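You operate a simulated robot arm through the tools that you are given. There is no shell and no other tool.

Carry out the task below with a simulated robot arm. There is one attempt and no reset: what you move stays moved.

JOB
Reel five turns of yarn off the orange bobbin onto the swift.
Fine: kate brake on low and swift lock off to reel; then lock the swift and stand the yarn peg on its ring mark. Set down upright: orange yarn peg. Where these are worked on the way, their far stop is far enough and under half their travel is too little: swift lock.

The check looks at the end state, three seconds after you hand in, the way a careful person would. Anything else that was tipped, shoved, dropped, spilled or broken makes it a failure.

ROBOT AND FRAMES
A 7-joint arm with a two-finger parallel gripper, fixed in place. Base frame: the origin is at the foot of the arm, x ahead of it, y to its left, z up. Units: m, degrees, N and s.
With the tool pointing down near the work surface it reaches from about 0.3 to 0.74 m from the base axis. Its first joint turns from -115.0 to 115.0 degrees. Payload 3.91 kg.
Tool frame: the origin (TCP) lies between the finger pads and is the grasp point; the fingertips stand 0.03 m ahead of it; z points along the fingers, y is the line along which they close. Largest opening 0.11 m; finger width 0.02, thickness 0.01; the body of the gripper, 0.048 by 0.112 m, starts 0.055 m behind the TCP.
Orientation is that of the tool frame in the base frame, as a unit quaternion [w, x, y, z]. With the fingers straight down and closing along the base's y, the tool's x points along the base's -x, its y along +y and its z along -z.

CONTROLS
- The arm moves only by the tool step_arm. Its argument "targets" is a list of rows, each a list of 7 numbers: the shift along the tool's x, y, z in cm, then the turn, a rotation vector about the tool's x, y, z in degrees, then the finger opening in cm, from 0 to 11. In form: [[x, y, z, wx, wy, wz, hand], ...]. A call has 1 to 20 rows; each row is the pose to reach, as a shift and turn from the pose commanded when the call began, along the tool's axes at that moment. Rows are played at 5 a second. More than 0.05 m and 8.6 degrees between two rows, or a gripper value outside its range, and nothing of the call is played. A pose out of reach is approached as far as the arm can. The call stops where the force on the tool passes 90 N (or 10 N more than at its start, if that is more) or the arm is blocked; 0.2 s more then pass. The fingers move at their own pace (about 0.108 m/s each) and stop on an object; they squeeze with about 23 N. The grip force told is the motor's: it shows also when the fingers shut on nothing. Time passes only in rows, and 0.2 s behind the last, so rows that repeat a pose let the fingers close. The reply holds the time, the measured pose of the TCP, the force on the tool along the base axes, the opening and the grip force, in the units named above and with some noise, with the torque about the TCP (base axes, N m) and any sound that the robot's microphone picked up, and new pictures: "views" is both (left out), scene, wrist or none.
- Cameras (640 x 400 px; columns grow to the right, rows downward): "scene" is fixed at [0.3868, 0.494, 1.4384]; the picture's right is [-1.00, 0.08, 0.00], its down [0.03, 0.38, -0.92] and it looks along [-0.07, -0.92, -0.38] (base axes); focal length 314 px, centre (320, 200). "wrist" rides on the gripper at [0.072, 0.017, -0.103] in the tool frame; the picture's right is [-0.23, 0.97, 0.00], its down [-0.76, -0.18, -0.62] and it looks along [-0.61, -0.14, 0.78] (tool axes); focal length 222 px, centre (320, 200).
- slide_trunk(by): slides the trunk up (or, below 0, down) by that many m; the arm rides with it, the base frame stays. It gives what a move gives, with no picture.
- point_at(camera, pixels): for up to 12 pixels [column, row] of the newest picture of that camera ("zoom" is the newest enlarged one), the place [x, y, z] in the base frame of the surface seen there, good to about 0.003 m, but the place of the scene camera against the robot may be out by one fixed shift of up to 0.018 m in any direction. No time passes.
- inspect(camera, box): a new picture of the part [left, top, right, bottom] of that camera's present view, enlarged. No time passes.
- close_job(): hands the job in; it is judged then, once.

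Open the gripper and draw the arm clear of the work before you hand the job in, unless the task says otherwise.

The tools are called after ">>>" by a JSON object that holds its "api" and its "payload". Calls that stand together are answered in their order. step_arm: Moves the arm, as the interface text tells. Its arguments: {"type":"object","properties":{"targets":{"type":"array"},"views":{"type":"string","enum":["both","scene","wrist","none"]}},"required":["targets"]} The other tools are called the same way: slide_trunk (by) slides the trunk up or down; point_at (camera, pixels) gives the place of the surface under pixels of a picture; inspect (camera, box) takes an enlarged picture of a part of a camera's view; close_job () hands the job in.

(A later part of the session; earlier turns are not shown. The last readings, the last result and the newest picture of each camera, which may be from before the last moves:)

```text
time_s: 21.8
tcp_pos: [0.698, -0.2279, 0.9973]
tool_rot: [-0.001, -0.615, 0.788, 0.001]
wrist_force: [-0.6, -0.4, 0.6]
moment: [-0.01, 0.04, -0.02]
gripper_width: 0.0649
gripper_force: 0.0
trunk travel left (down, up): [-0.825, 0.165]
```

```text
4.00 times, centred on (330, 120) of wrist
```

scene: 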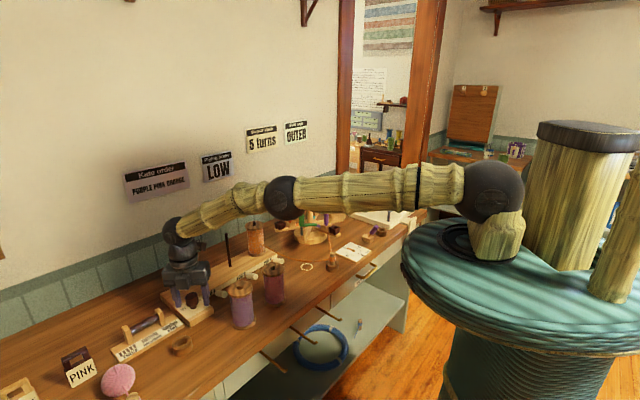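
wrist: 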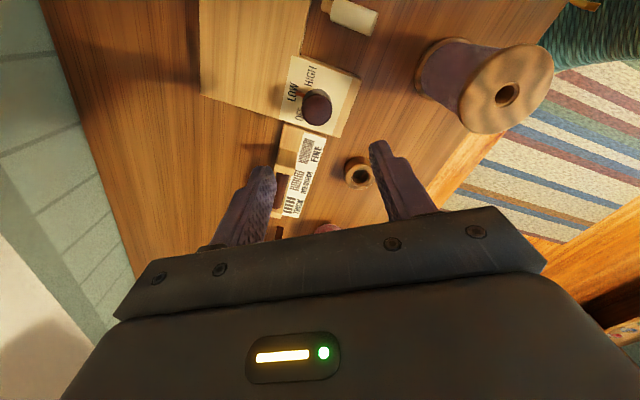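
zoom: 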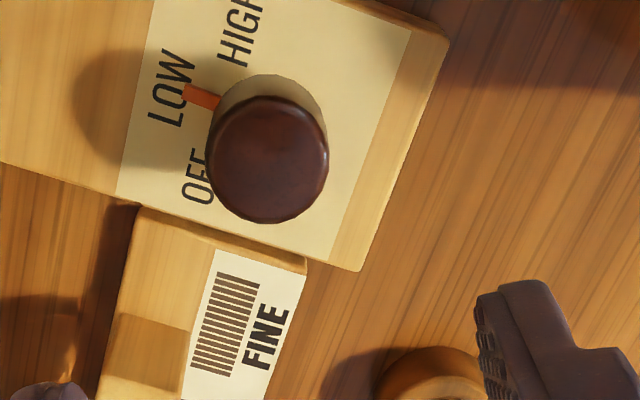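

The pointer stays on LOW, so the brake is set. Next the swift lock: I'll rise and travel over to view the purple lever near (0.10,-0.60), returning the yaw to zero.

>>> {"api": "step_arm", "payload": {"targets": [[0, 0, -4, 0, 0, 0, 6.5], [0, 0, -8, 0, 0, 0, 6.5], [0, 0, -12, 0, 0, 0, 6.5], [2.46, 3.72, -14, 0, 0, 5.85, 6.5], [4.92, 7.45, -14, 0, 0, 11.7, 6.5], [7.37, 11.17, -14, 0, 0, 17.5, 6.5], [9.83, 14.9, -14, 0, 0, 23.4, 6.5], [12.3, 18.6, -14, 0, 0, 29.2, 6.5], [14.7, 22.3, -14, 0, 0, 35.1, 6.5], [17.2, 26.1, -14, 0, 0, 41, 6.5], [19.7, 29.8, -14, 0, 0, 46.8, 6.5], [22.1, 33.5, -14, 0, 0, 52.6, 6.5], [24.6, 37.2, -14, 0, 0, 58.5, 6.5], [27, 41, -14, 0, 0, 64.3, 6.5], [29.5, 44.7, -14, 0, 0, 70.2, 6.5], [31.96, 48.4, -14, 0, 0, 76, 6.5], [31.96, 48.4, -14, 0, 0, 76, 6.5]], "views": "both"}}

```text
time_s: 25.4
tcp_pos: [0.1513, -0.4202, 1.1423]
tool_rot: [-0.001, 0.001, 1.0, 0.001]
wrist_force: [0.0, 0.4, 0.1]
moment: [0.03, -0.01, -0.01]
gripper_width: 0.065
gripper_force: 0.0
trunk travel left (down, up): [-0.825, 0.165]
```

scene: 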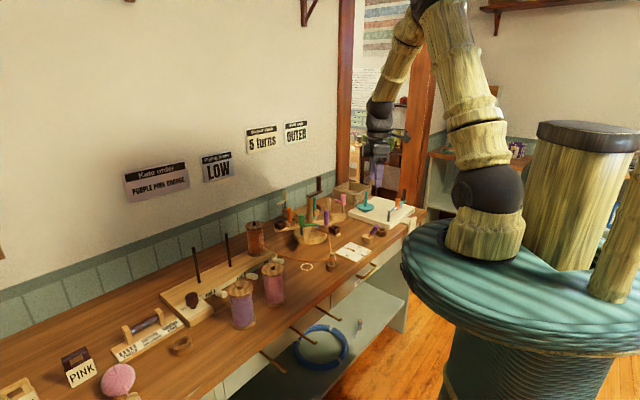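
wrist: 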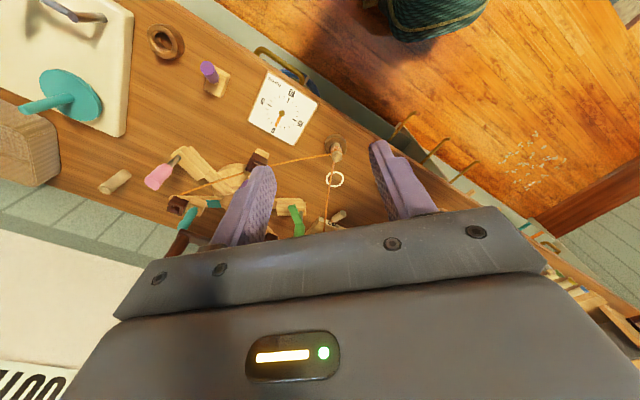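

The lever block is at wrist (213,80). I'll zoom and measure the lever's base and tip from here.

>>> {"api": "inspect", "payload": {"camera": "wrist", "box": [175, 50, 255, 100]}}

>>> {"api": "point_at", "payload": {"camera": "wrist", "pixels": [[206, 67], [210, 75], [213, 82], [215, 87], [225, 80], [217, 94], [168, 42], [335, 142], [336, 150], [335, 178], [280, 115]]}}

>>> {"api": "inspect", "payload": {"camera": "scene", "box": [360, 222, 392, 242]}}

```text
8.00 times, centred on (215, 75) of wrist
```

zoom: 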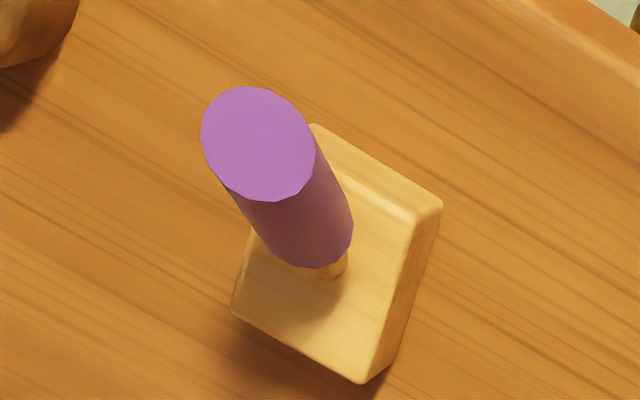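

```text
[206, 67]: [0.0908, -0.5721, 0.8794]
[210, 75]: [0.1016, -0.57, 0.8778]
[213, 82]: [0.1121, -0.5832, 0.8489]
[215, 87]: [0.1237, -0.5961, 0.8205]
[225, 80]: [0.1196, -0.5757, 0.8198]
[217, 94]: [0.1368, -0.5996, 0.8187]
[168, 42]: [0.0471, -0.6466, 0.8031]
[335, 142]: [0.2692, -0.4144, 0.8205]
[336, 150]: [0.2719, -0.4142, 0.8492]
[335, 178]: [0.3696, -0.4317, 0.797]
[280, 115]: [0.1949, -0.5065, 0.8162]
```

```text
16.00 times, centred on (376, 232) of scene
```

zoom: 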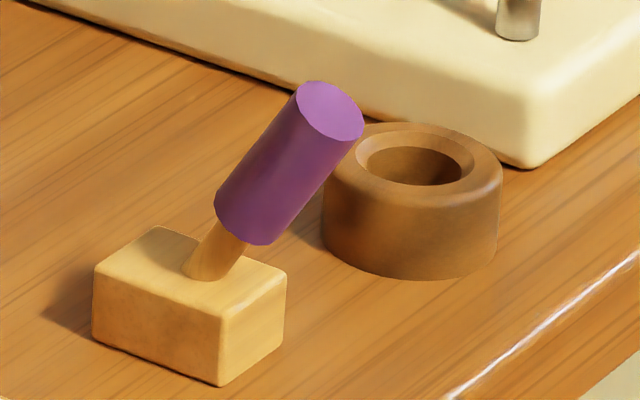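

The lever pivots near (0.121,-0.594,0.82) and leans about 30° toward (−0.8,+0.6), i.e. toward the bench front. I'll hover in front of its tip with fingers closed and yaw +37° so the flat of the fingers can push it the other way.

>>> {"api": "step_arm", "payload": {"targets": [[1.7, -2.6, 3.2, 0, 0, 7.4, 3], [3.4, -5.3, 6.4, 0, 0, 14.8, 0], [5.2, -7.9, 9.7, 0, 0, 22.2, 0], [6.9, -10.6, 13, 0, 0, 29.6, 0], [8.6, -13.2, 16.2, 0, 0, 37, 0], [8.6, -13.2, 16.2, 0, 0, 37, 0]], "views": "both"}}

```text
time_s: 26.8
tcp_pos: [0.0674, -0.5533, 0.9787]
tool_rot: [0.0, 0.318, 0.948, -0.001]
wrist_force: [0.0, 0.3, 0.1]
moment: [-0.05, 0.02, -0.01]
gripper_width: 0.0001
gripper_force: 23.3
trunk travel left (down, up): [-0.825, 0.165]
```

scene: 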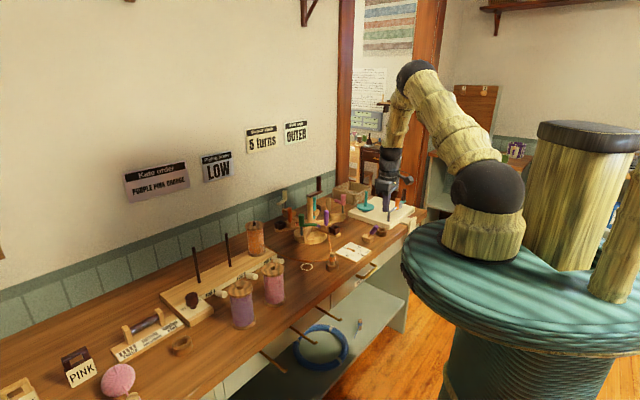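
wrist: 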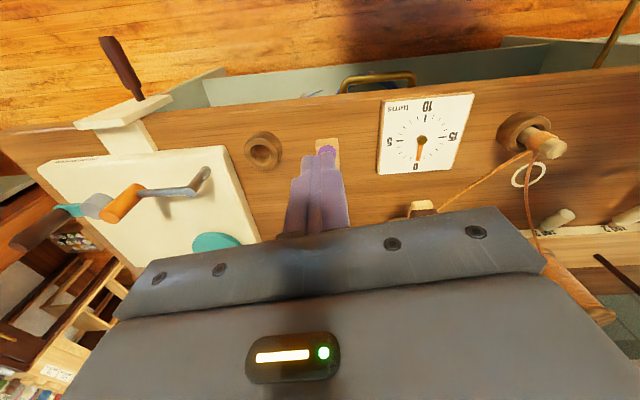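

The lever (wrist 328,152) shows just past the closed fingers. I'll zoom and measure it from this closer view.

>>> {"api": "inspect", "payload": {"camera": "wrist", "box": [288, 120, 368, 170]}}

>>> {"api": "point_at", "payload": {"camera": "wrist", "pixels": [[327, 150], [327, 154], [318, 142], [337, 142], [328, 140], [190, 188], [205, 175], [340, 160]]}}

>>> {"api": "inspect", "payload": {"camera": "scene", "box": [348, 190, 412, 230]}}

```text
8.00 times, centred on (328, 145) of wrist
```

zoom: 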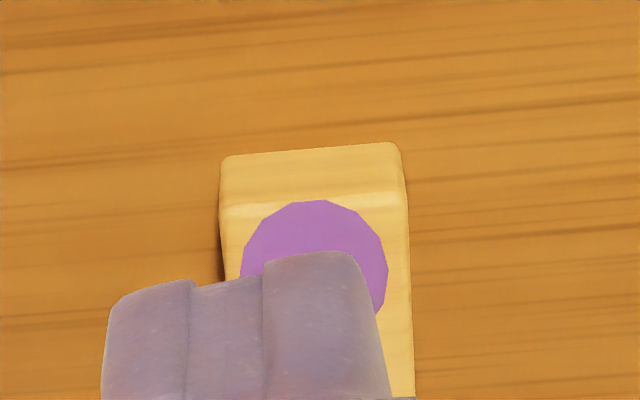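

```text
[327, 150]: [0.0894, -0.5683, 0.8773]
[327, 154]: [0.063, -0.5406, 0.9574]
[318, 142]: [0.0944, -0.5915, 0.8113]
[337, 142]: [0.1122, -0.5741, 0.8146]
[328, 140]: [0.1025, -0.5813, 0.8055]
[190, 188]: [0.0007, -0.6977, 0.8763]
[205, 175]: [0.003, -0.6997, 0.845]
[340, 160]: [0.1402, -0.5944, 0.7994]
```

```text
10.00 times, centred on (380, 210) of scene
```

zoom: 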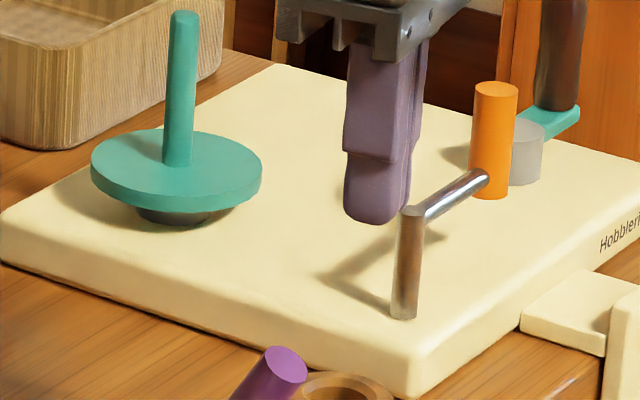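

Lever tip is 34 mm straight ahead of the fingers along tool −x with lateral error near zero. I'll descend 10 cm and then push in 1 cm steps for the first few, watching force.

>>> {"api": "step_arm", "payload": {"targets": [[0, 0, 4, 0, 0, 0, 0], [0, 0, 8, 0, 0, 0, 0], [0, 0, 10, 0, 0, 0, 0], [-1, 0, 10, 0, 0, 0, 0], [-2, 0, 10, 0, 0, 0, 0], [-3, 0, 10, 0, 0, 0, 0]], "views": "both"}}

>>> {"api": "inspect", "payload": {"camera": "scene", "box": [340, 210, 404, 250]}}

```text
time_s: 28.2
tcp_pos: [0.0798, -0.5632, 0.8803]
tool_rot: [-0.006, 0.32, 0.947, 0.004]
wrist_force: [-43.8, 39.4, 14.6]
moment: [0.68, -0.25, 0.0]
gripper_width: 0.0001
gripper_force: 23.1
trunk travel left (down, up): [-0.825, 0.165]
```

scene: 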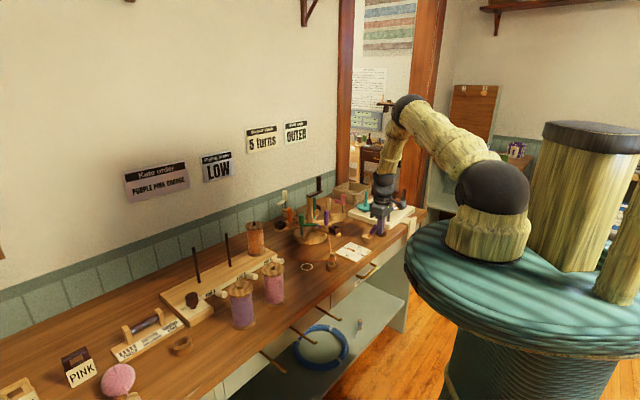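
wrist: 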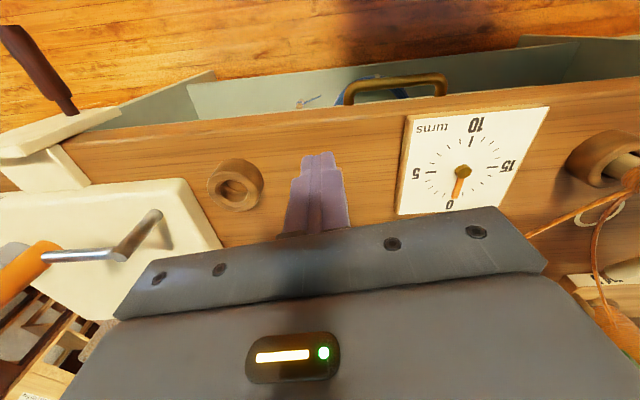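

```text
10.00 times, centred on (372, 230) of scene
```

zoom: 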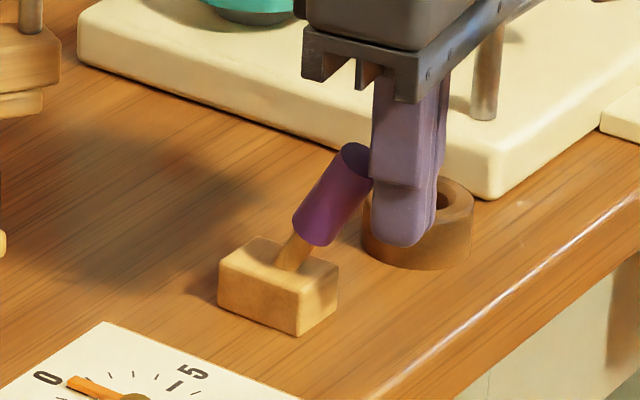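

The push met 59 N with the lever unmoved, so it does not swing that way. I'll back off right away and look again.

>>> {"api": "step_arm", "payload": {"targets": [[1, 0, 0, 0, 0, 0, 0], [3, 0, 0, 0, 0, 0, 0], [4, 0, -3, 0, 0, 0, 0], [4, 0, -7, 0, 0, 0, 0], [4, 0, -10, 0, 0, 0, 0], [4, 0, -10, 0, 0, 0, 0]], "views": "both"}}

>>> {"api": "inspect", "payload": {"camera": "scene", "box": [360, 222, 392, 242]}}

>>> {"api": "inspect", "payload": {"camera": "wrist", "box": [280, 100, 376, 160]}}

```text
time_s: 29.6
tcp_pos: [0.059, -0.5479, 0.9771]
tool_rot: [0.0, 0.317, 0.948, 0.0]
wrist_force: [0.3, -0.2, 0.8]
moment: [-0.02, 0.0, -0.03]
gripper_width: 0.0
gripper_force: 22.8
trunk travel left (down, up): [-0.825, 0.165]
```

scene: 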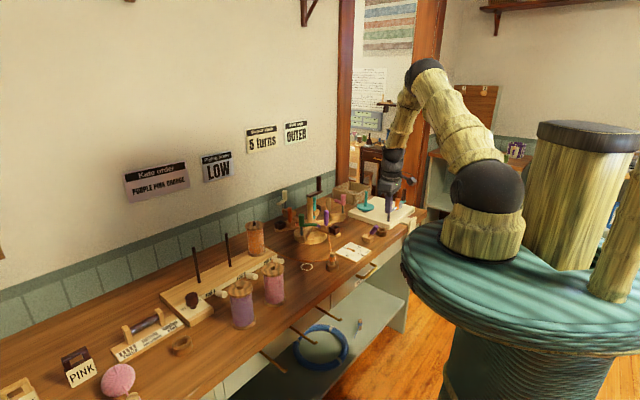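
wrist: 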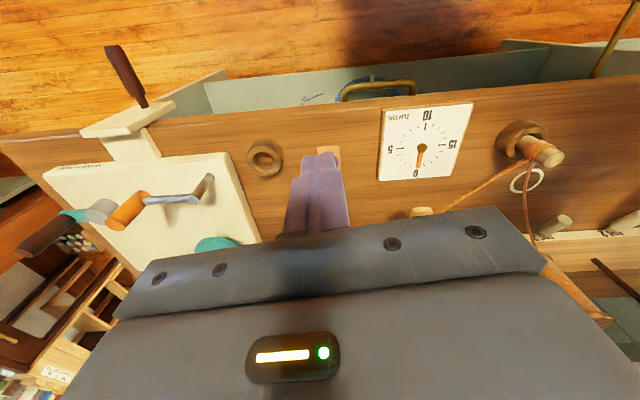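

```text
16.00 times, centred on (376, 232) of scene
```

zoom: 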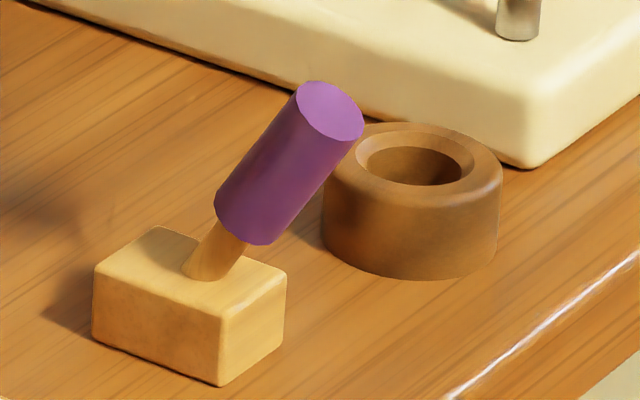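

```text
6.67 times, centred on (328, 130) of wrist
```

zoom: 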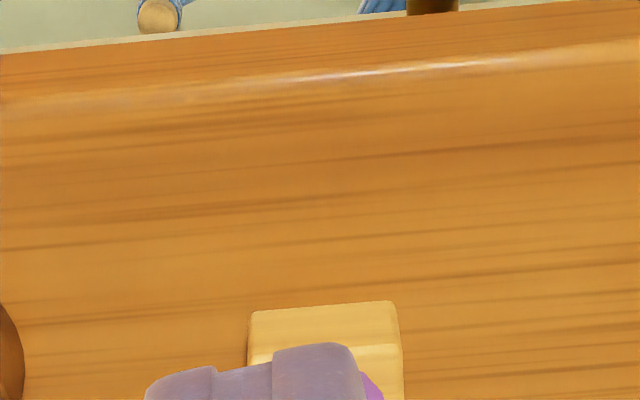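

The lever is unmoved. I'll straddle it from above (opening 5.5 cm, pads on its sides) so I can feel gently which way it moves.

>>> {"api": "step_arm", "payload": {"targets": [[-2, 0, 0, 0, 0, 0, 6], [-4, 0, 0, 0, 0, 0, 6], [-5.6, 0, 0, 0, 0, 0, 6], [-5.6, 0, 4, 0, 0, 0, 6], [-5.6, 0, 8, 0, 0, 0, 6], [-5.6, 0, 11.3, 0, 0, 0, 6], [-5.6, 0, 11.3, 0, 0, 0, 6]], "views": "both"}}

>>> {"api": "inspect", "payload": {"camera": "scene", "box": [340, 210, 404, 250]}}

>>> {"api": "inspect", "payload": {"camera": "wrist", "box": [240, 100, 400, 200]}}

```text
time_s: 31.2
tcp_pos: [0.1029, -0.5813, 0.8658]
tool_rot: [0.0, 0.318, 0.948, 0.0]
wrist_force: [-0.3, -0.1, -0.1]
moment: [-0.04, -0.01, -0.01]
gripper_width: 0.0597
gripper_force: 0.0
trunk travel left (down, up): [-0.825, 0.165]
```

scene: 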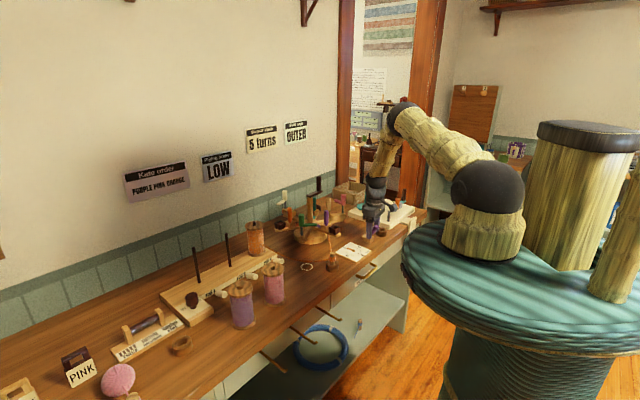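
wrist: 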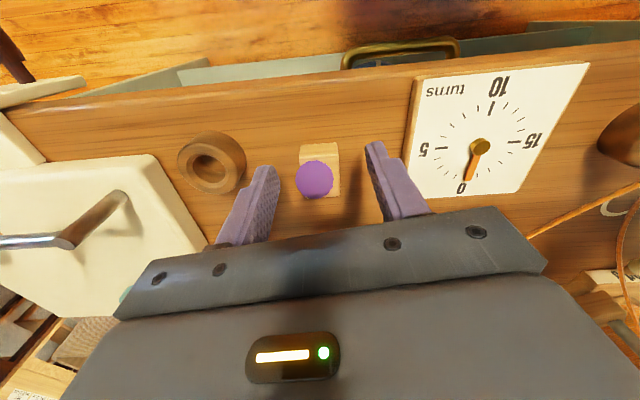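

```text
10.00 times, centred on (372, 230) of scene
```

zoom: 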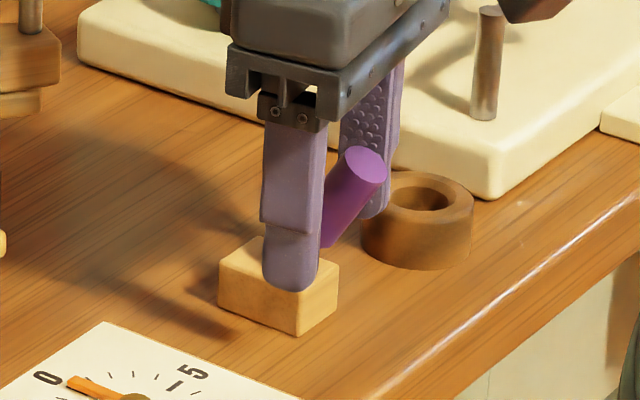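

```text
4.00 times, centred on (320, 150) of wrist
```

zoom: 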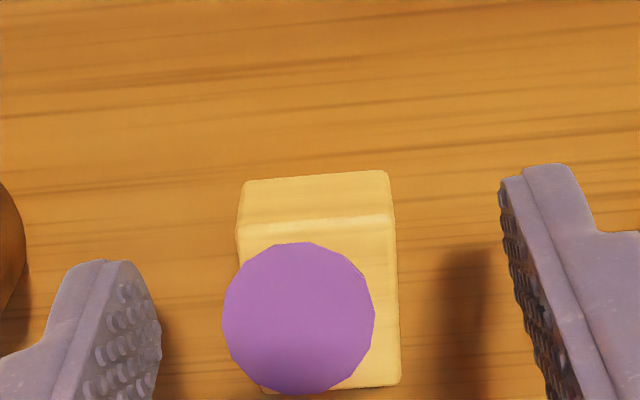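

The handle is centred between the pads (zoom 298,318). I'll close on it and then try a very small move toward the front (+tool x) and read the force.

>>> {"api": "step_arm", "payload": {"targets": [[0, 0, 0, 0, 0, 0, 4], [0, 0, 0, 0, 0, 0, 2], [0, 0, 0, 0, 0, 0, 2], [0, 0, 0, 0, 0, 0, 2]], "views": "wrist"}}

```text
time_s: 32.2
tcp_pos: [0.1018, -0.5828, 0.8657]
tool_rot: [0.0, 0.317, 0.948, 0.0]
wrist_force: [-2.8, -3.3, -0.4]
moment: [-0.06, 0.02, -0.02]
gripper_width: 0.0218
gripper_force: 1.8
trunk travel left (down, up): [-0.825, 0.165]
```

wrist: 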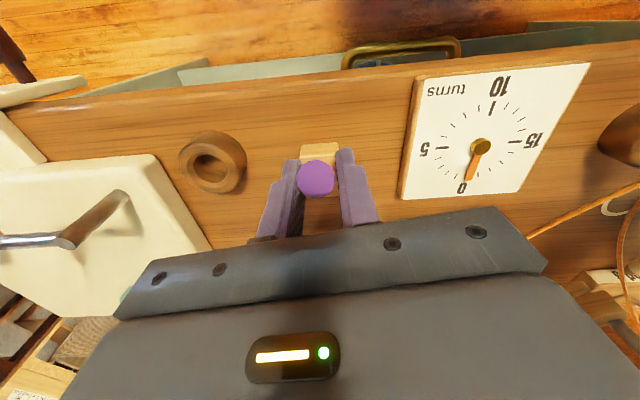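

Handle diameter is about 21 mm. I'll grip firmly and test gentle 6 mm moves: toward the front, then back to centre.

>>> {"api": "step_arm", "payload": {"targets": [[0, 0, 0, 0, 0, 0, 1], [0, 0, 0, 0, 0, 0, 1], [0.6, 0, 0.2, 0, 0, 0, 1]], "views": "none"}}

```text
time_s: 33.0
tcp_pos: [0.1005, -0.5828, 0.8661]
tool_rot: [0.002, 0.318, 0.948, -0.004]
wrist_force: [12.3, -15.3, 8.1]
moment: [-1.68, 0.1, -0.73]
gripper_width: 0.0201
gripper_force: 45.1
trunk travel left (down, up): [-0.825, 0.165]
```

The lever resists frontward too (20 N, no motion). I'll return to neutral and test sideways along tool ±y.

>>> {"api": "step_arm", "payload": {"targets": [[-0.6, 0, -0.2, 0, 0, 0, 1], [-0.6, 0.6, -0.2, 0, 0, 0, 1]], "views": "none"}}

```text
time_s: 33.6
tcp_pos: [0.1011, -0.5814, 0.8661]
tool_rot: [0.0, 0.319, 0.948, -0.004]
wrist_force: [-8.9, -31.3, 4.2]
moment: [-1.54, 0.34, -0.59]
gripper_width: 0.0198
gripper_force: 45.1
trunk travel left (down, up): [-0.825, 0.165]
```

Blocked toward +y as well (32 N). I'll test the opposite side, −tool y.

>>> {"api": "step_arm", "payload": {"targets": [[0, -0.6, 0, 0, 0, 0, 1], [0, -1.1, 0, 0, 0, 0, 1]], "views": "wrist"}}

```text
time_s: 34.2
tcp_pos: [0.1014, -0.582, 0.8652]
tool_rot: [0.0, 0.318, 0.948, 0.001]
wrist_force: [6.6, 2.9, 18.8]
moment: [-1.2, 0.43, -0.74]
gripper_width: 0.0204
gripper_force: 45.1
trunk travel left (down, up): [-0.825, 0.165]
```

wrist: 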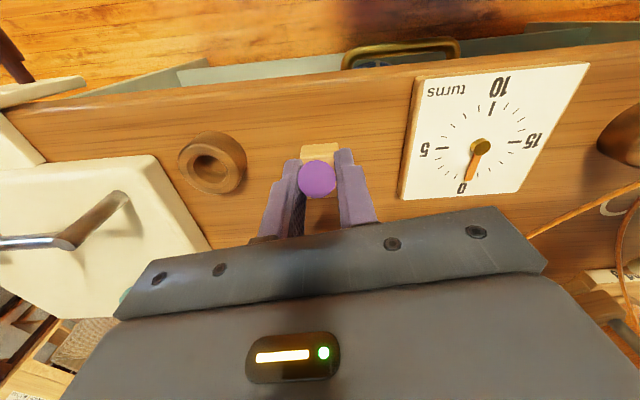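

The handle is rigid sideways as well. I'll test pulling along its own slanted axis (tool +x/−z), gently, about 8 mm.

>>> {"api": "step_arm", "payload": {"targets": [[0, 0.5, 0, 0, 0, 0, 1], [0.42, 0.5, -0.68, 0, 0, 0, 1]], "views": "none"}}

```text
time_s: 34.8
tcp_pos: [0.1019, -0.5813, 0.866]
tool_rot: [0.0, 0.317, 0.948, 0.002]
wrist_force: [8.3, -23.5, -25.0]
moment: [-1.36, 0.59, -0.7]
gripper_width: 0.0209
gripper_force: 45.1
trunk travel left (down, up): [-0.825, 0.165]
```

No outward travel either. I'll test pushing inward along the axis, then a small twist.

>>> {"api": "step_arm", "payload": {"targets": [[-0.42, 0, 0.68, 0, 0, 0, 1], [-0.84, 0, 1.36, 0, 0, 0, 1]], "views": "none"}}

```text
time_s: 35.4
tcp_pos: [0.1025, -0.5829, 0.8611]
tool_rot: [-0.001, 0.318, 0.948, -0.001]
wrist_force: [-7.9, 9.0, 30.5]
moment: [-0.94, 0.85, -0.69]
gripper_width: 0.0206
gripper_force: 44.8
trunk travel left (down, up): [-0.825, 0.165]
```

Only about 5 mm of slide at 30 N, which could be slip along the handle. I'll release, lift and look for any change.

>>> {"api": "step_arm", "payload": {"targets": [[0, 0, 0, 0, 0, 0, 3], [0, 0, 0, 0, 0, 0, 6], [0, 0, -1, 0, 0, 0, 6], [0, 0, -4, 0, 0, 0, 6], [0, 0, -8, 0, 0, 0, 6], [2, 0, -12, 0, 0, 0, 6], [5, 0, -15, 0, 0, 0, 6], [8, 0, -17, 0, 0, 0, 6], [8, 0, -17, 0, 0, 0, 6]], "views": "both"}}

>>> {"api": "inspect", "payload": {"camera": "scene", "box": [360, 222, 392, 242]}}

>>> {"api": "inspect", "payload": {"camera": "scene", "box": [265, 185, 345, 235]}}

```text
time_s: 37.4
tcp_pos: [0.0416, -0.5366, 1.0276]
tool_rot: [-0.001, 0.317, 0.948, 0.001]
wrist_force: [0.0, -0.2, 0.3]
moment: [0.01, -0.01, 0.01]
gripper_width: 0.0601
gripper_force: 0.0
trunk travel left (down, up): [-0.825, 0.165]
```

scene: 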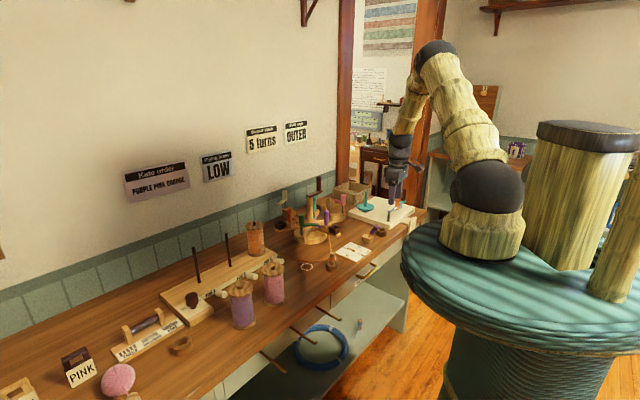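
wrist: 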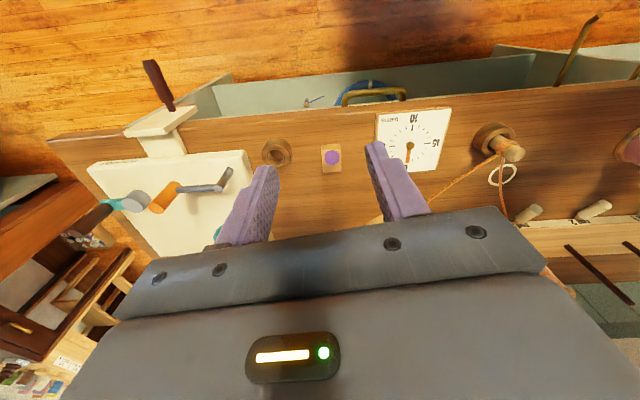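

```text
16.00 times, centred on (376, 232) of scene
```

zoom: 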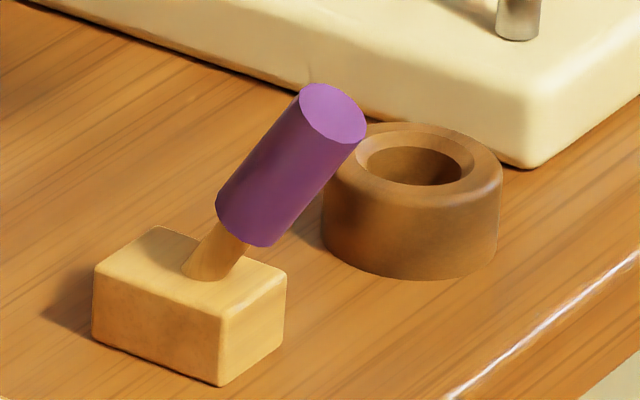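

```text
8.00 times, centred on (305, 210) of scene
```

zoom: 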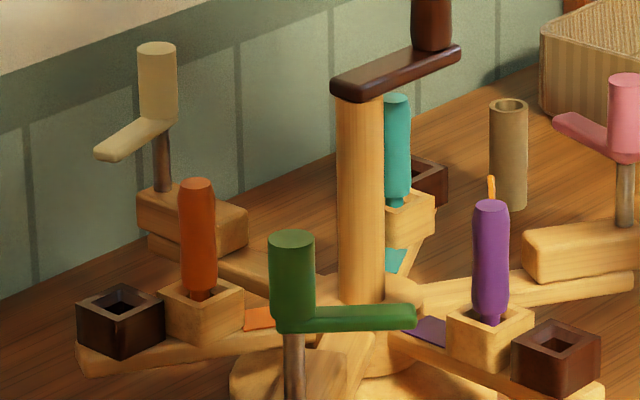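

Compared with before, the handle's top moved slightly right/down (zoom 330,110 → 332,112), i.e. about 1° further toward the front, so it may be a stiff lever whose travel goes frontward/down. I'll measure it again from this view.

>>> {"api": "inspect", "payload": {"camera": "wrist", "box": [292, 130, 372, 180]}}

>>> {"api": "point_at", "payload": {"camera": "wrist", "pixels": [[333, 158], [328, 158], [338, 158], [333, 154], [333, 162], [323, 150], [340, 148], [333, 168], [325, 168], [341, 168]]}}

```text
8.00 times, centred on (332, 155) of wrist
```

zoom: 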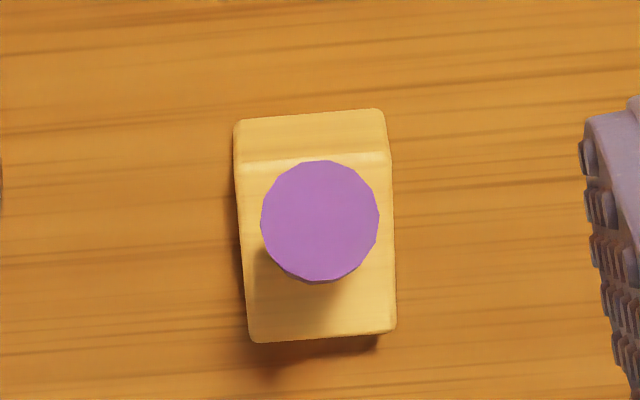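

```text
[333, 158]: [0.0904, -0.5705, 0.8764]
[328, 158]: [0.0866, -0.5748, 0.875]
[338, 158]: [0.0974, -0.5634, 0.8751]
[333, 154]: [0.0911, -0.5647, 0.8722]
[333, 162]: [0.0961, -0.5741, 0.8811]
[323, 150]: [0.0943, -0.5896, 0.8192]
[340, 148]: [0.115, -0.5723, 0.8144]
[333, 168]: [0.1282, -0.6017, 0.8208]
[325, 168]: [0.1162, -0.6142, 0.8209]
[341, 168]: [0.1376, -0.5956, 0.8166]
```

Block axes give e1 at 40° and front n at 130°; the lever leans about 30° to the front. I'll place the closed fingers behind it (at about (0.124,−0.603)), aligned to the block, to push it frontward.

>>> {"api": "step_arm", "payload": {"targets": [[-3.6, -0.1, 0, 0, 0, 4.5, 0], [-7.2, -0.2, 0, 0, 0, 9, 0], [-10.6, -0.33, 0, 0, 0, 13, 0], [-10.6, -0.33, 4, 0, 0, 13, 0], [-10.6, -0.33, 8, 0, 0, 13, 0], [-10.6, -0.33, 12, 0, 0, 13, 0], [-10.6, -0.33, 14.5, 0, 0, 13, 0], [-10.6, -0.33, 14.5, 0, 0, 13, 0]], "views": "both"}}

>>> {"api": "inspect", "payload": {"camera": "scene", "box": [340, 210, 404, 250]}}

```text
time_s: 39.2
tcp_pos: [0.1227, -0.601, 0.8812]
tool_rot: [0.0, 0.423, 0.906, 0.0]
wrist_force: [0.2, 0.1, -1.0]
moment: [-0.01, 0.0, 0.0]
gripper_width: 0.0
gripper_force: 22.7
trunk travel left (down, up): [-0.825, 0.165]
```

scene: 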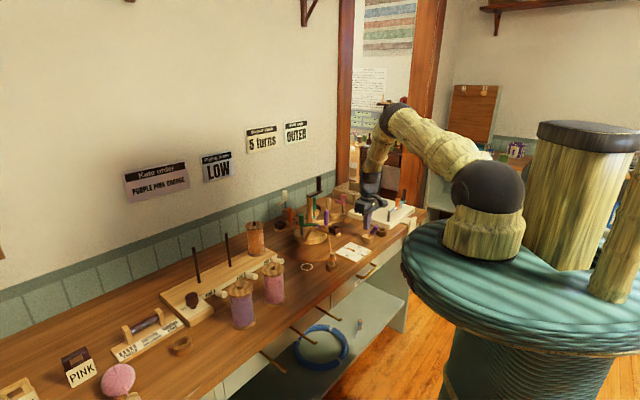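
wrist: 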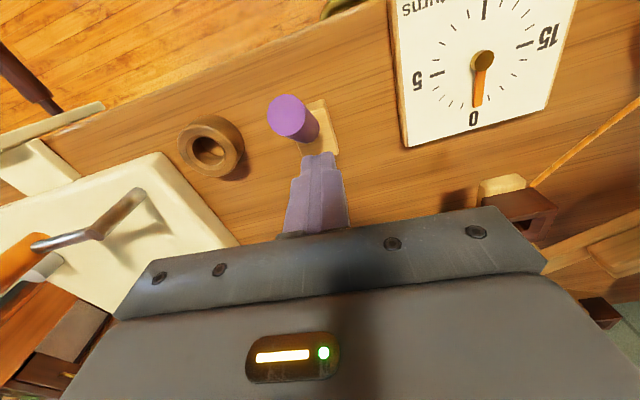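

```text
10.00 times, centred on (372, 230) of scene
```

zoom: 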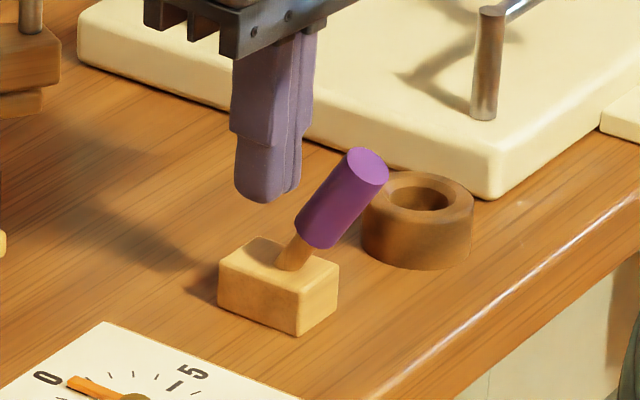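

The closed fingers are directly behind the lever. I'll push frontward (tool +x) in small steps and read force and position.

>>> {"api": "step_arm", "payload": {"targets": [[0.5, 0, 0, 0, 0, 0, 0], [1, 0, 0, 0, 0, 0, 0], [1.5, 0, 0, 0, 0, 0, 0], [2, 0, 0, 0, 0, 0, 0]], "views": "wrist"}}

>>> {"api": "inspect", "payload": {"camera": "scene", "box": [340, 210, 404, 250]}}

```text
time_s: 40.2
tcp_pos: [0.1099, -0.5856, 0.8826]
tool_rot: [0.0, 0.423, 0.906, 0.001]
wrist_force: [0.1, 0.5, -0.5]
moment: [-0.01, 0.03, 0.02]
gripper_width: 0.0
gripper_force: 23.4
trunk travel left (down, up): [-0.825, 0.165]
```

wrist: 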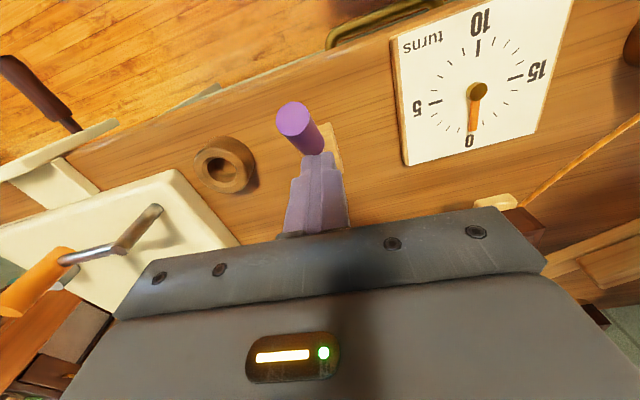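

```text
10.00 times, centred on (372, 230) of scene
```

zoom: 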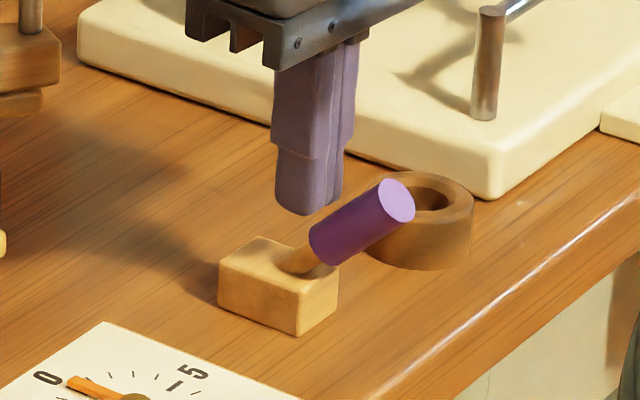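

The lever moved freely frontward (now about 50° lean): its travel is toward the front and the back lean was its stop. I'll keep pushing until it meets its far stop.

>>> {"api": "step_arm", "payload": {"targets": [[0.7, 0, 0, 0, 0, 0, 0], [1.4, 0, 0, 0, 0, 0, 0], [2.1, 0, 0, 0, 0, 0, 0]], "views": "wrist"}}

>>> {"api": "inspect", "payload": {"camera": "scene", "box": [340, 210, 404, 250]}}

```text
time_s: 41.0
tcp_pos: [0.0987, -0.5699, 0.8828]
tool_rot: [0.0, 0.422, 0.907, 0.0]
wrist_force: [-0.6, 0.5, -0.2]
moment: [0.0, 0.0, 0.0]
gripper_width: 0.0
gripper_force: 23.3
trunk travel left (down, up): [-0.825, 0.165]
```

wrist: 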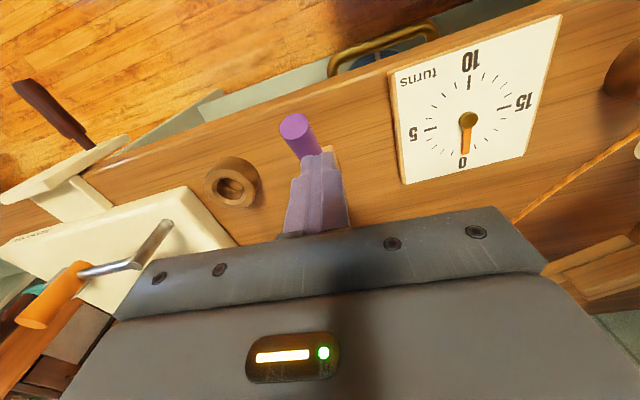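

```text
10.00 times, centred on (372, 230) of scene
```

zoom: 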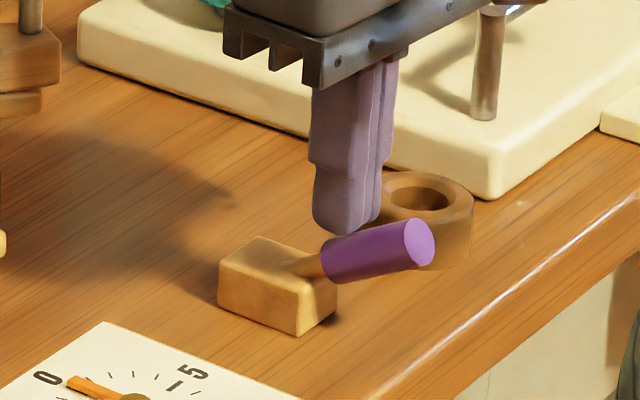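

It is nearly lying flat (about 70°). I'll push a little more forward and downward to reach the far stop, watching force.

>>> {"api": "step_arm", "payload": {"targets": [[0.7, 0, 0.4, 0, 0, 0, 0], [1.2, 0, 0.9, 0, 0, 0, 0], [1.6, 0, 1.4, 0, 0, 0, 0]], "views": "wrist"}}

>>> {"api": "inspect", "payload": {"camera": "scene", "box": [340, 210, 404, 250]}}

```text
time_s: 41.8
tcp_pos: [0.089, -0.5579, 0.8691]
tool_rot: [0.001, 0.422, 0.906, 0.0]
wrist_force: [-0.7, -0.5, 0.8]
moment: [-0.03, -0.01, 0.0]
gripper_width: 0.0
gripper_force: 23.2
trunk travel left (down, up): [-0.825, 0.165]
```

wrist: 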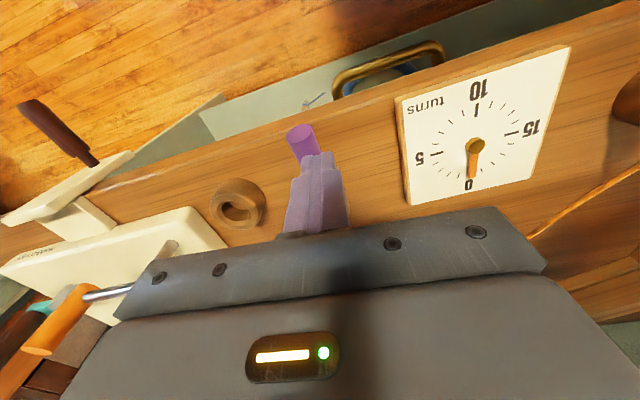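

```text
10.00 times, centred on (372, 230) of scene
```

zoom: 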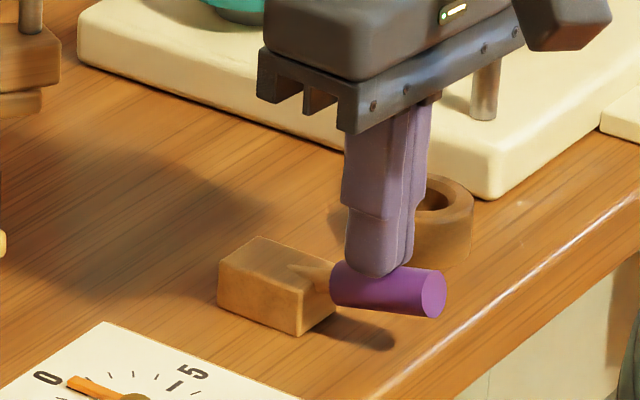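

The lever is nearly horizontal with no resistance yet. I'll press down a few more millimetres to find the stop.

>>> {"api": "step_arm", "payload": {"targets": [[0.2, 0, 0.4, 0, 0, 0, 0], [0.3, 0, 0.8, 0, 0, 0, 0], [0.3, 0, 1.1, 0, 0, 0, 0]], "views": "wrist"}}

>>> {"api": "inspect", "payload": {"camera": "scene", "box": [340, 210, 404, 250]}}

```text
time_s: 42.6
tcp_pos: [0.085, -0.5548, 0.8584]
tool_rot: [0.001, 0.423, 0.906, 0.0]
wrist_force: [0.6, 1.4, 0.4]
moment: [0.02, 0.01, -0.01]
gripper_width: 0.0
gripper_force: 22.5
trunk travel left (down, up): [-0.825, 0.165]
```

wrist: 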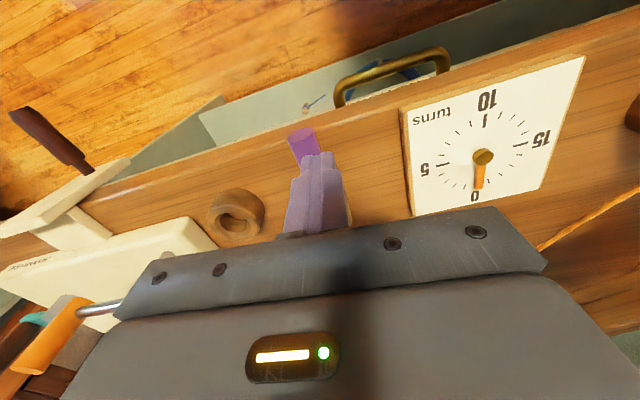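

```text
10.00 times, centred on (372, 230) of scene
```

zoom: 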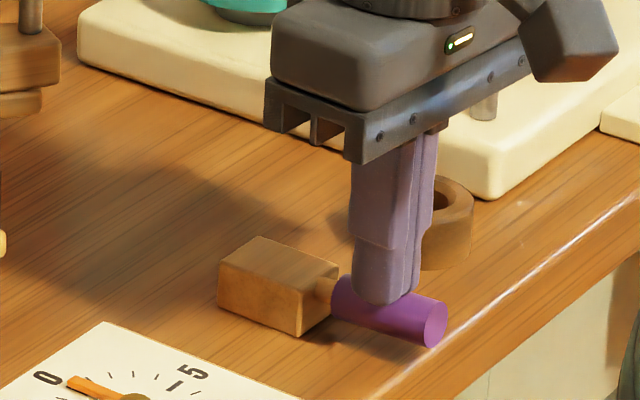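

The lever is now at or slightly below horizontal with little resistance. I'll press in 3 mm steps until force builds.

>>> {"api": "step_arm", "payload": {"targets": [[0, 0, 0.3, 0, 0, 0, 0], [0, 0, 0.6, 0, 0, 0, 0]], "views": "none"}}

>>> {"api": "inspect", "payload": {"camera": "scene", "box": [348, 220, 396, 250]}}

```text
time_s: 43.2
tcp_pos: [0.0858, -0.5558, 0.8559]
tool_rot: [0.0, 0.422, 0.906, -0.001]
wrist_force: [-2.2, 3.0, 13.5]
moment: [0.03, 0.13, -0.02]
gripper_width: 0.0001
gripper_force: 23.0
trunk travel left (down, up): [-0.825, 0.165]
```

```text
13.33 times, centred on (372, 235) of scene
```

zoom: 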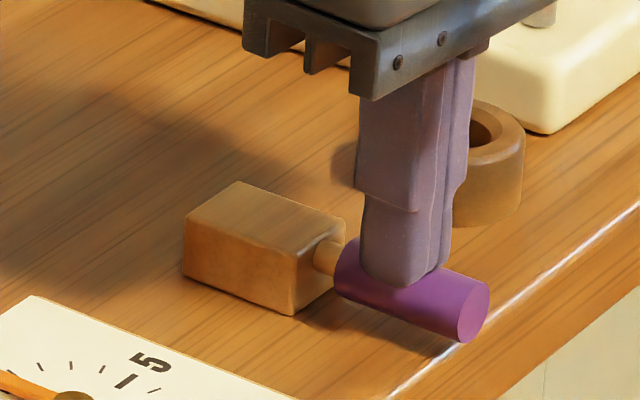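

Force rose to 13 N at z≈0.856, so the far stop is reached. I'll lift off and check the lever stays down.

>>> {"api": "step_arm", "payload": {"targets": [[0, 0, -2, 0, 0, 0, 0], [0, 0, -6, 0, 0, 0, 0], [2, 0, -10, 0, 0, 0, 0], [5, 0, -13, 0, 0, 0, 0], [8, 0, -16, 0, 0, 0, 0], [9, 0, -20, 0, 0, 0, 3], [9, 0, -24, 0, 0, 0, 6], [9, 0, -28, 0, 0, 0, 6], [9, 0, -28, 0, 0, 0, 6]], "views": "both"}}

>>> {"api": "inspect", "payload": {"camera": "scene", "box": [348, 220, 396, 250]}}

>>> {"api": "inspect", "payload": {"camera": "scene", "box": [265, 170, 361, 230]}}

```text
time_s: 45.2
tcp_pos: [0.0311, -0.4875, 1.1342]
tool_rot: [-0.001, 0.423, 0.906, 0.0]
wrist_force: [-0.1, 0.5, 0.0]
moment: [-0.03, -0.01, 0.03]
gripper_width: 0.06
gripper_force: 0.0
trunk travel left (down, up): [-0.825, 0.165]
```

scene: 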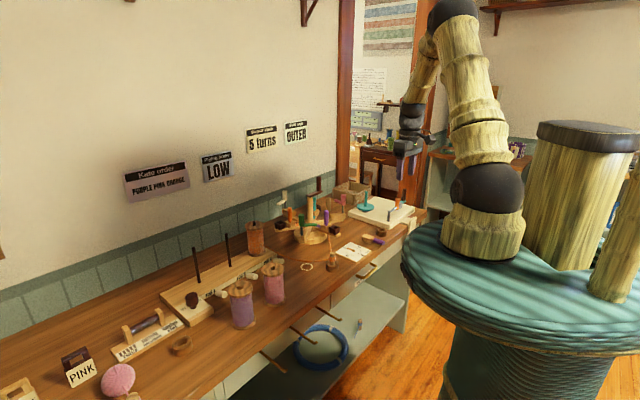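
wrist: 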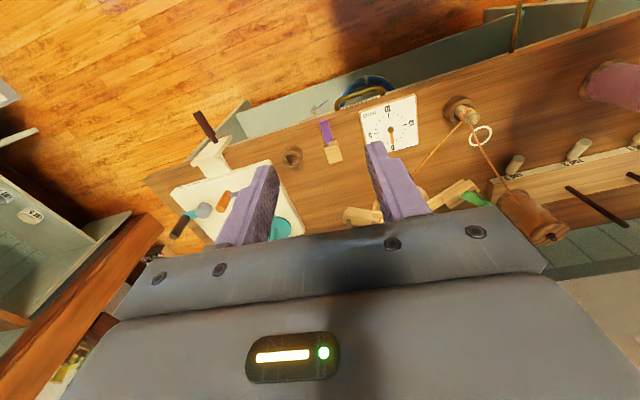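

```text
13.33 times, centred on (372, 235) of scene
```

zoom: 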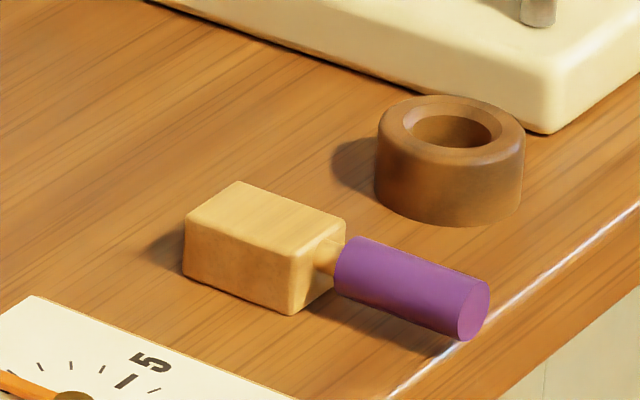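

```text
6.67 times, centred on (313, 200) of scene
```

zoom: 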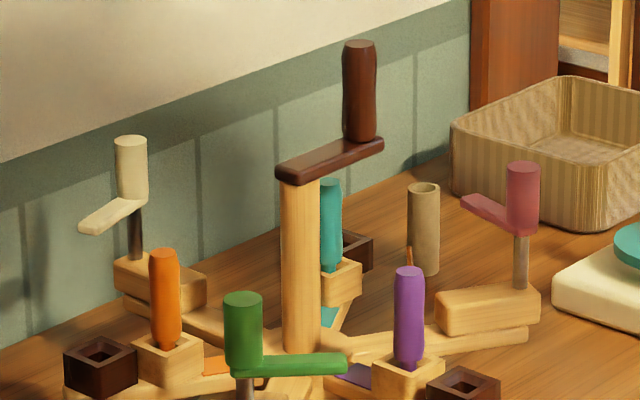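

The lever stays down at its far stop. Now to the crank: I'll go above and look at it with the wrist camera (yaw back to 0) to find its axis and handle position.

>>> {"api": "step_arm", "payload": {"targets": [[-3, 0.9, -2, 0, 0, -7.1, 11], [-6.8, 2, -4, 0, 0, -14.3, 11], [-10.6, 3.2, -5.6, 0, 0, -21.4, 11], [-14.4, 4.3, -5.6, 0, 0, -28.6, 11], [-18.2, 5.4, -5.6, 0, 0, -35.7, 11], [-22.2, 6.6, -5.6, 0, 0, -42.9, 11], [-26.5, 7.9, -5.6, 0, 0, -50, 11], [-26.5, 7.9, -5.6, 0, 0, -50, 11]], "views": "both"}}

>>> {"api": "inspect", "payload": {"camera": "wrist", "box": [230, 60, 390, 160]}}

```text
time_s: 47.0
tcp_pos: [0.2587, -0.6387, 1.1917]
tool_rot: [-0.001, 0.0, 1.0, 0.0]
wrist_force: [0.3, 0.6, 0.5]
moment: [0.0, 0.01, -0.01]
gripper_width: 0.1097
gripper_force: 0.0
trunk travel left (down, up): [-0.825, 0.165]
```

scene: 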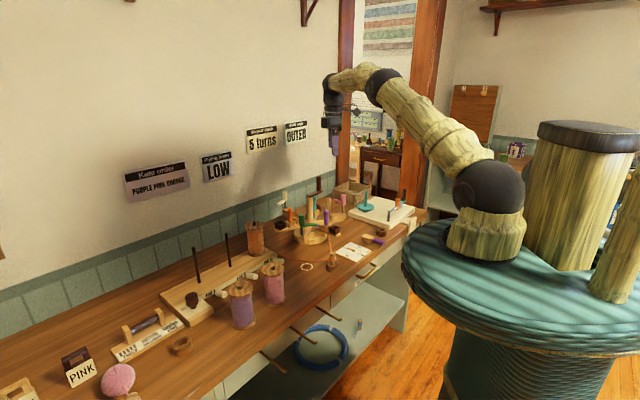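
wrist: 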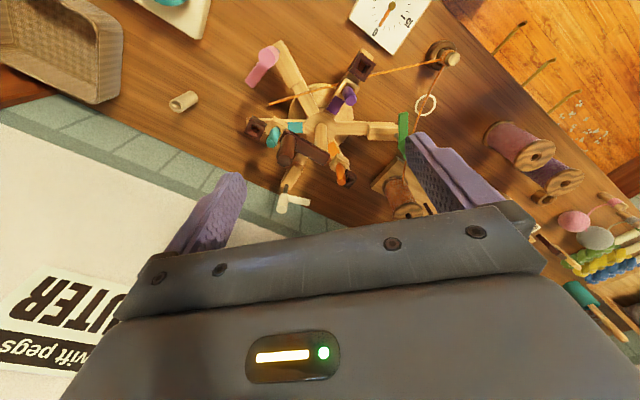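

```text
4.00 times, centred on (310, 110) of wrist
```

zoom: 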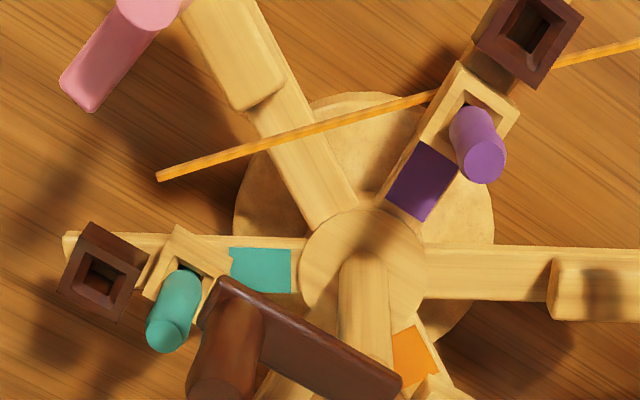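

The crank is in view around wrist (300,150). I'll zoom a bit lower and measure the crank bar ends and handle.

>>> {"api": "inspect", "payload": {"camera": "wrist", "box": [240, 110, 368, 190]}}

>>> {"api": "point_at", "payload": {"camera": "wrist", "pixels": [[284, 158], [286, 150], [290, 142], [288, 133], [326, 158], [320, 152], [325, 130], [322, 145], [404, 130], [312, 145]]}}

```text
5.00 times, centred on (304, 150) of wrist
```

zoom: 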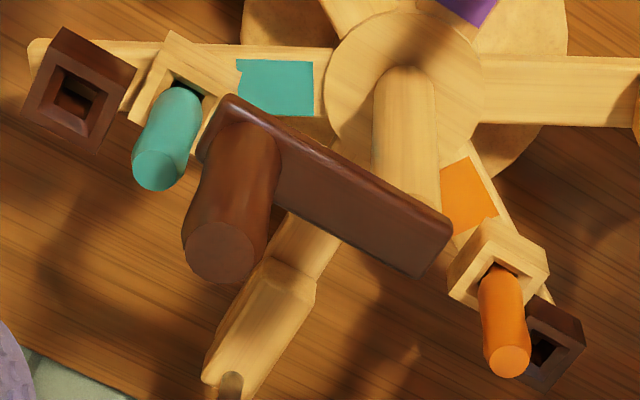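

```text
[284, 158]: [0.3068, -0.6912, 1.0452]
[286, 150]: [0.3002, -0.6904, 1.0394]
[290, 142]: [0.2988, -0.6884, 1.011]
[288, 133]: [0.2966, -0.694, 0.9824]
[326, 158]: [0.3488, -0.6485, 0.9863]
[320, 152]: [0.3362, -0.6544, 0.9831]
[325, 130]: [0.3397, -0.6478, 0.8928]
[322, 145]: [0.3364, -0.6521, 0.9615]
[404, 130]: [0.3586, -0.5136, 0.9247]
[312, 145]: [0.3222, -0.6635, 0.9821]
```

I'll measure the hub edges to fix the swift's rotation axis and the handle's outline.

>>> {"api": "point_at", "payload": {"camera": "wrist", "pixels": [[305.8, 127.5], [336, 127.5], [320.75, 112.8], [313, 120], [330, 118], [284, 160], [278.5, 160], [289.5, 160], [284, 164.5], [284, 155.5], [329, 162], [329, 155]]}}

```text
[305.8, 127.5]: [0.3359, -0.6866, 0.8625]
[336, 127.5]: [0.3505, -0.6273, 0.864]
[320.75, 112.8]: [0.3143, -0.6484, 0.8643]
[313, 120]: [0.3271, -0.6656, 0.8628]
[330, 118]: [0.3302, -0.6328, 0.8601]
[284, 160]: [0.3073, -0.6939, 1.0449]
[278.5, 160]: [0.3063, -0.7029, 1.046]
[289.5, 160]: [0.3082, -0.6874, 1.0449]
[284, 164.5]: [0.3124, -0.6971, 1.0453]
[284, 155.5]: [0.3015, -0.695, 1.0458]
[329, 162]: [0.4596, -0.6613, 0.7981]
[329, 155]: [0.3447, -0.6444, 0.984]
```

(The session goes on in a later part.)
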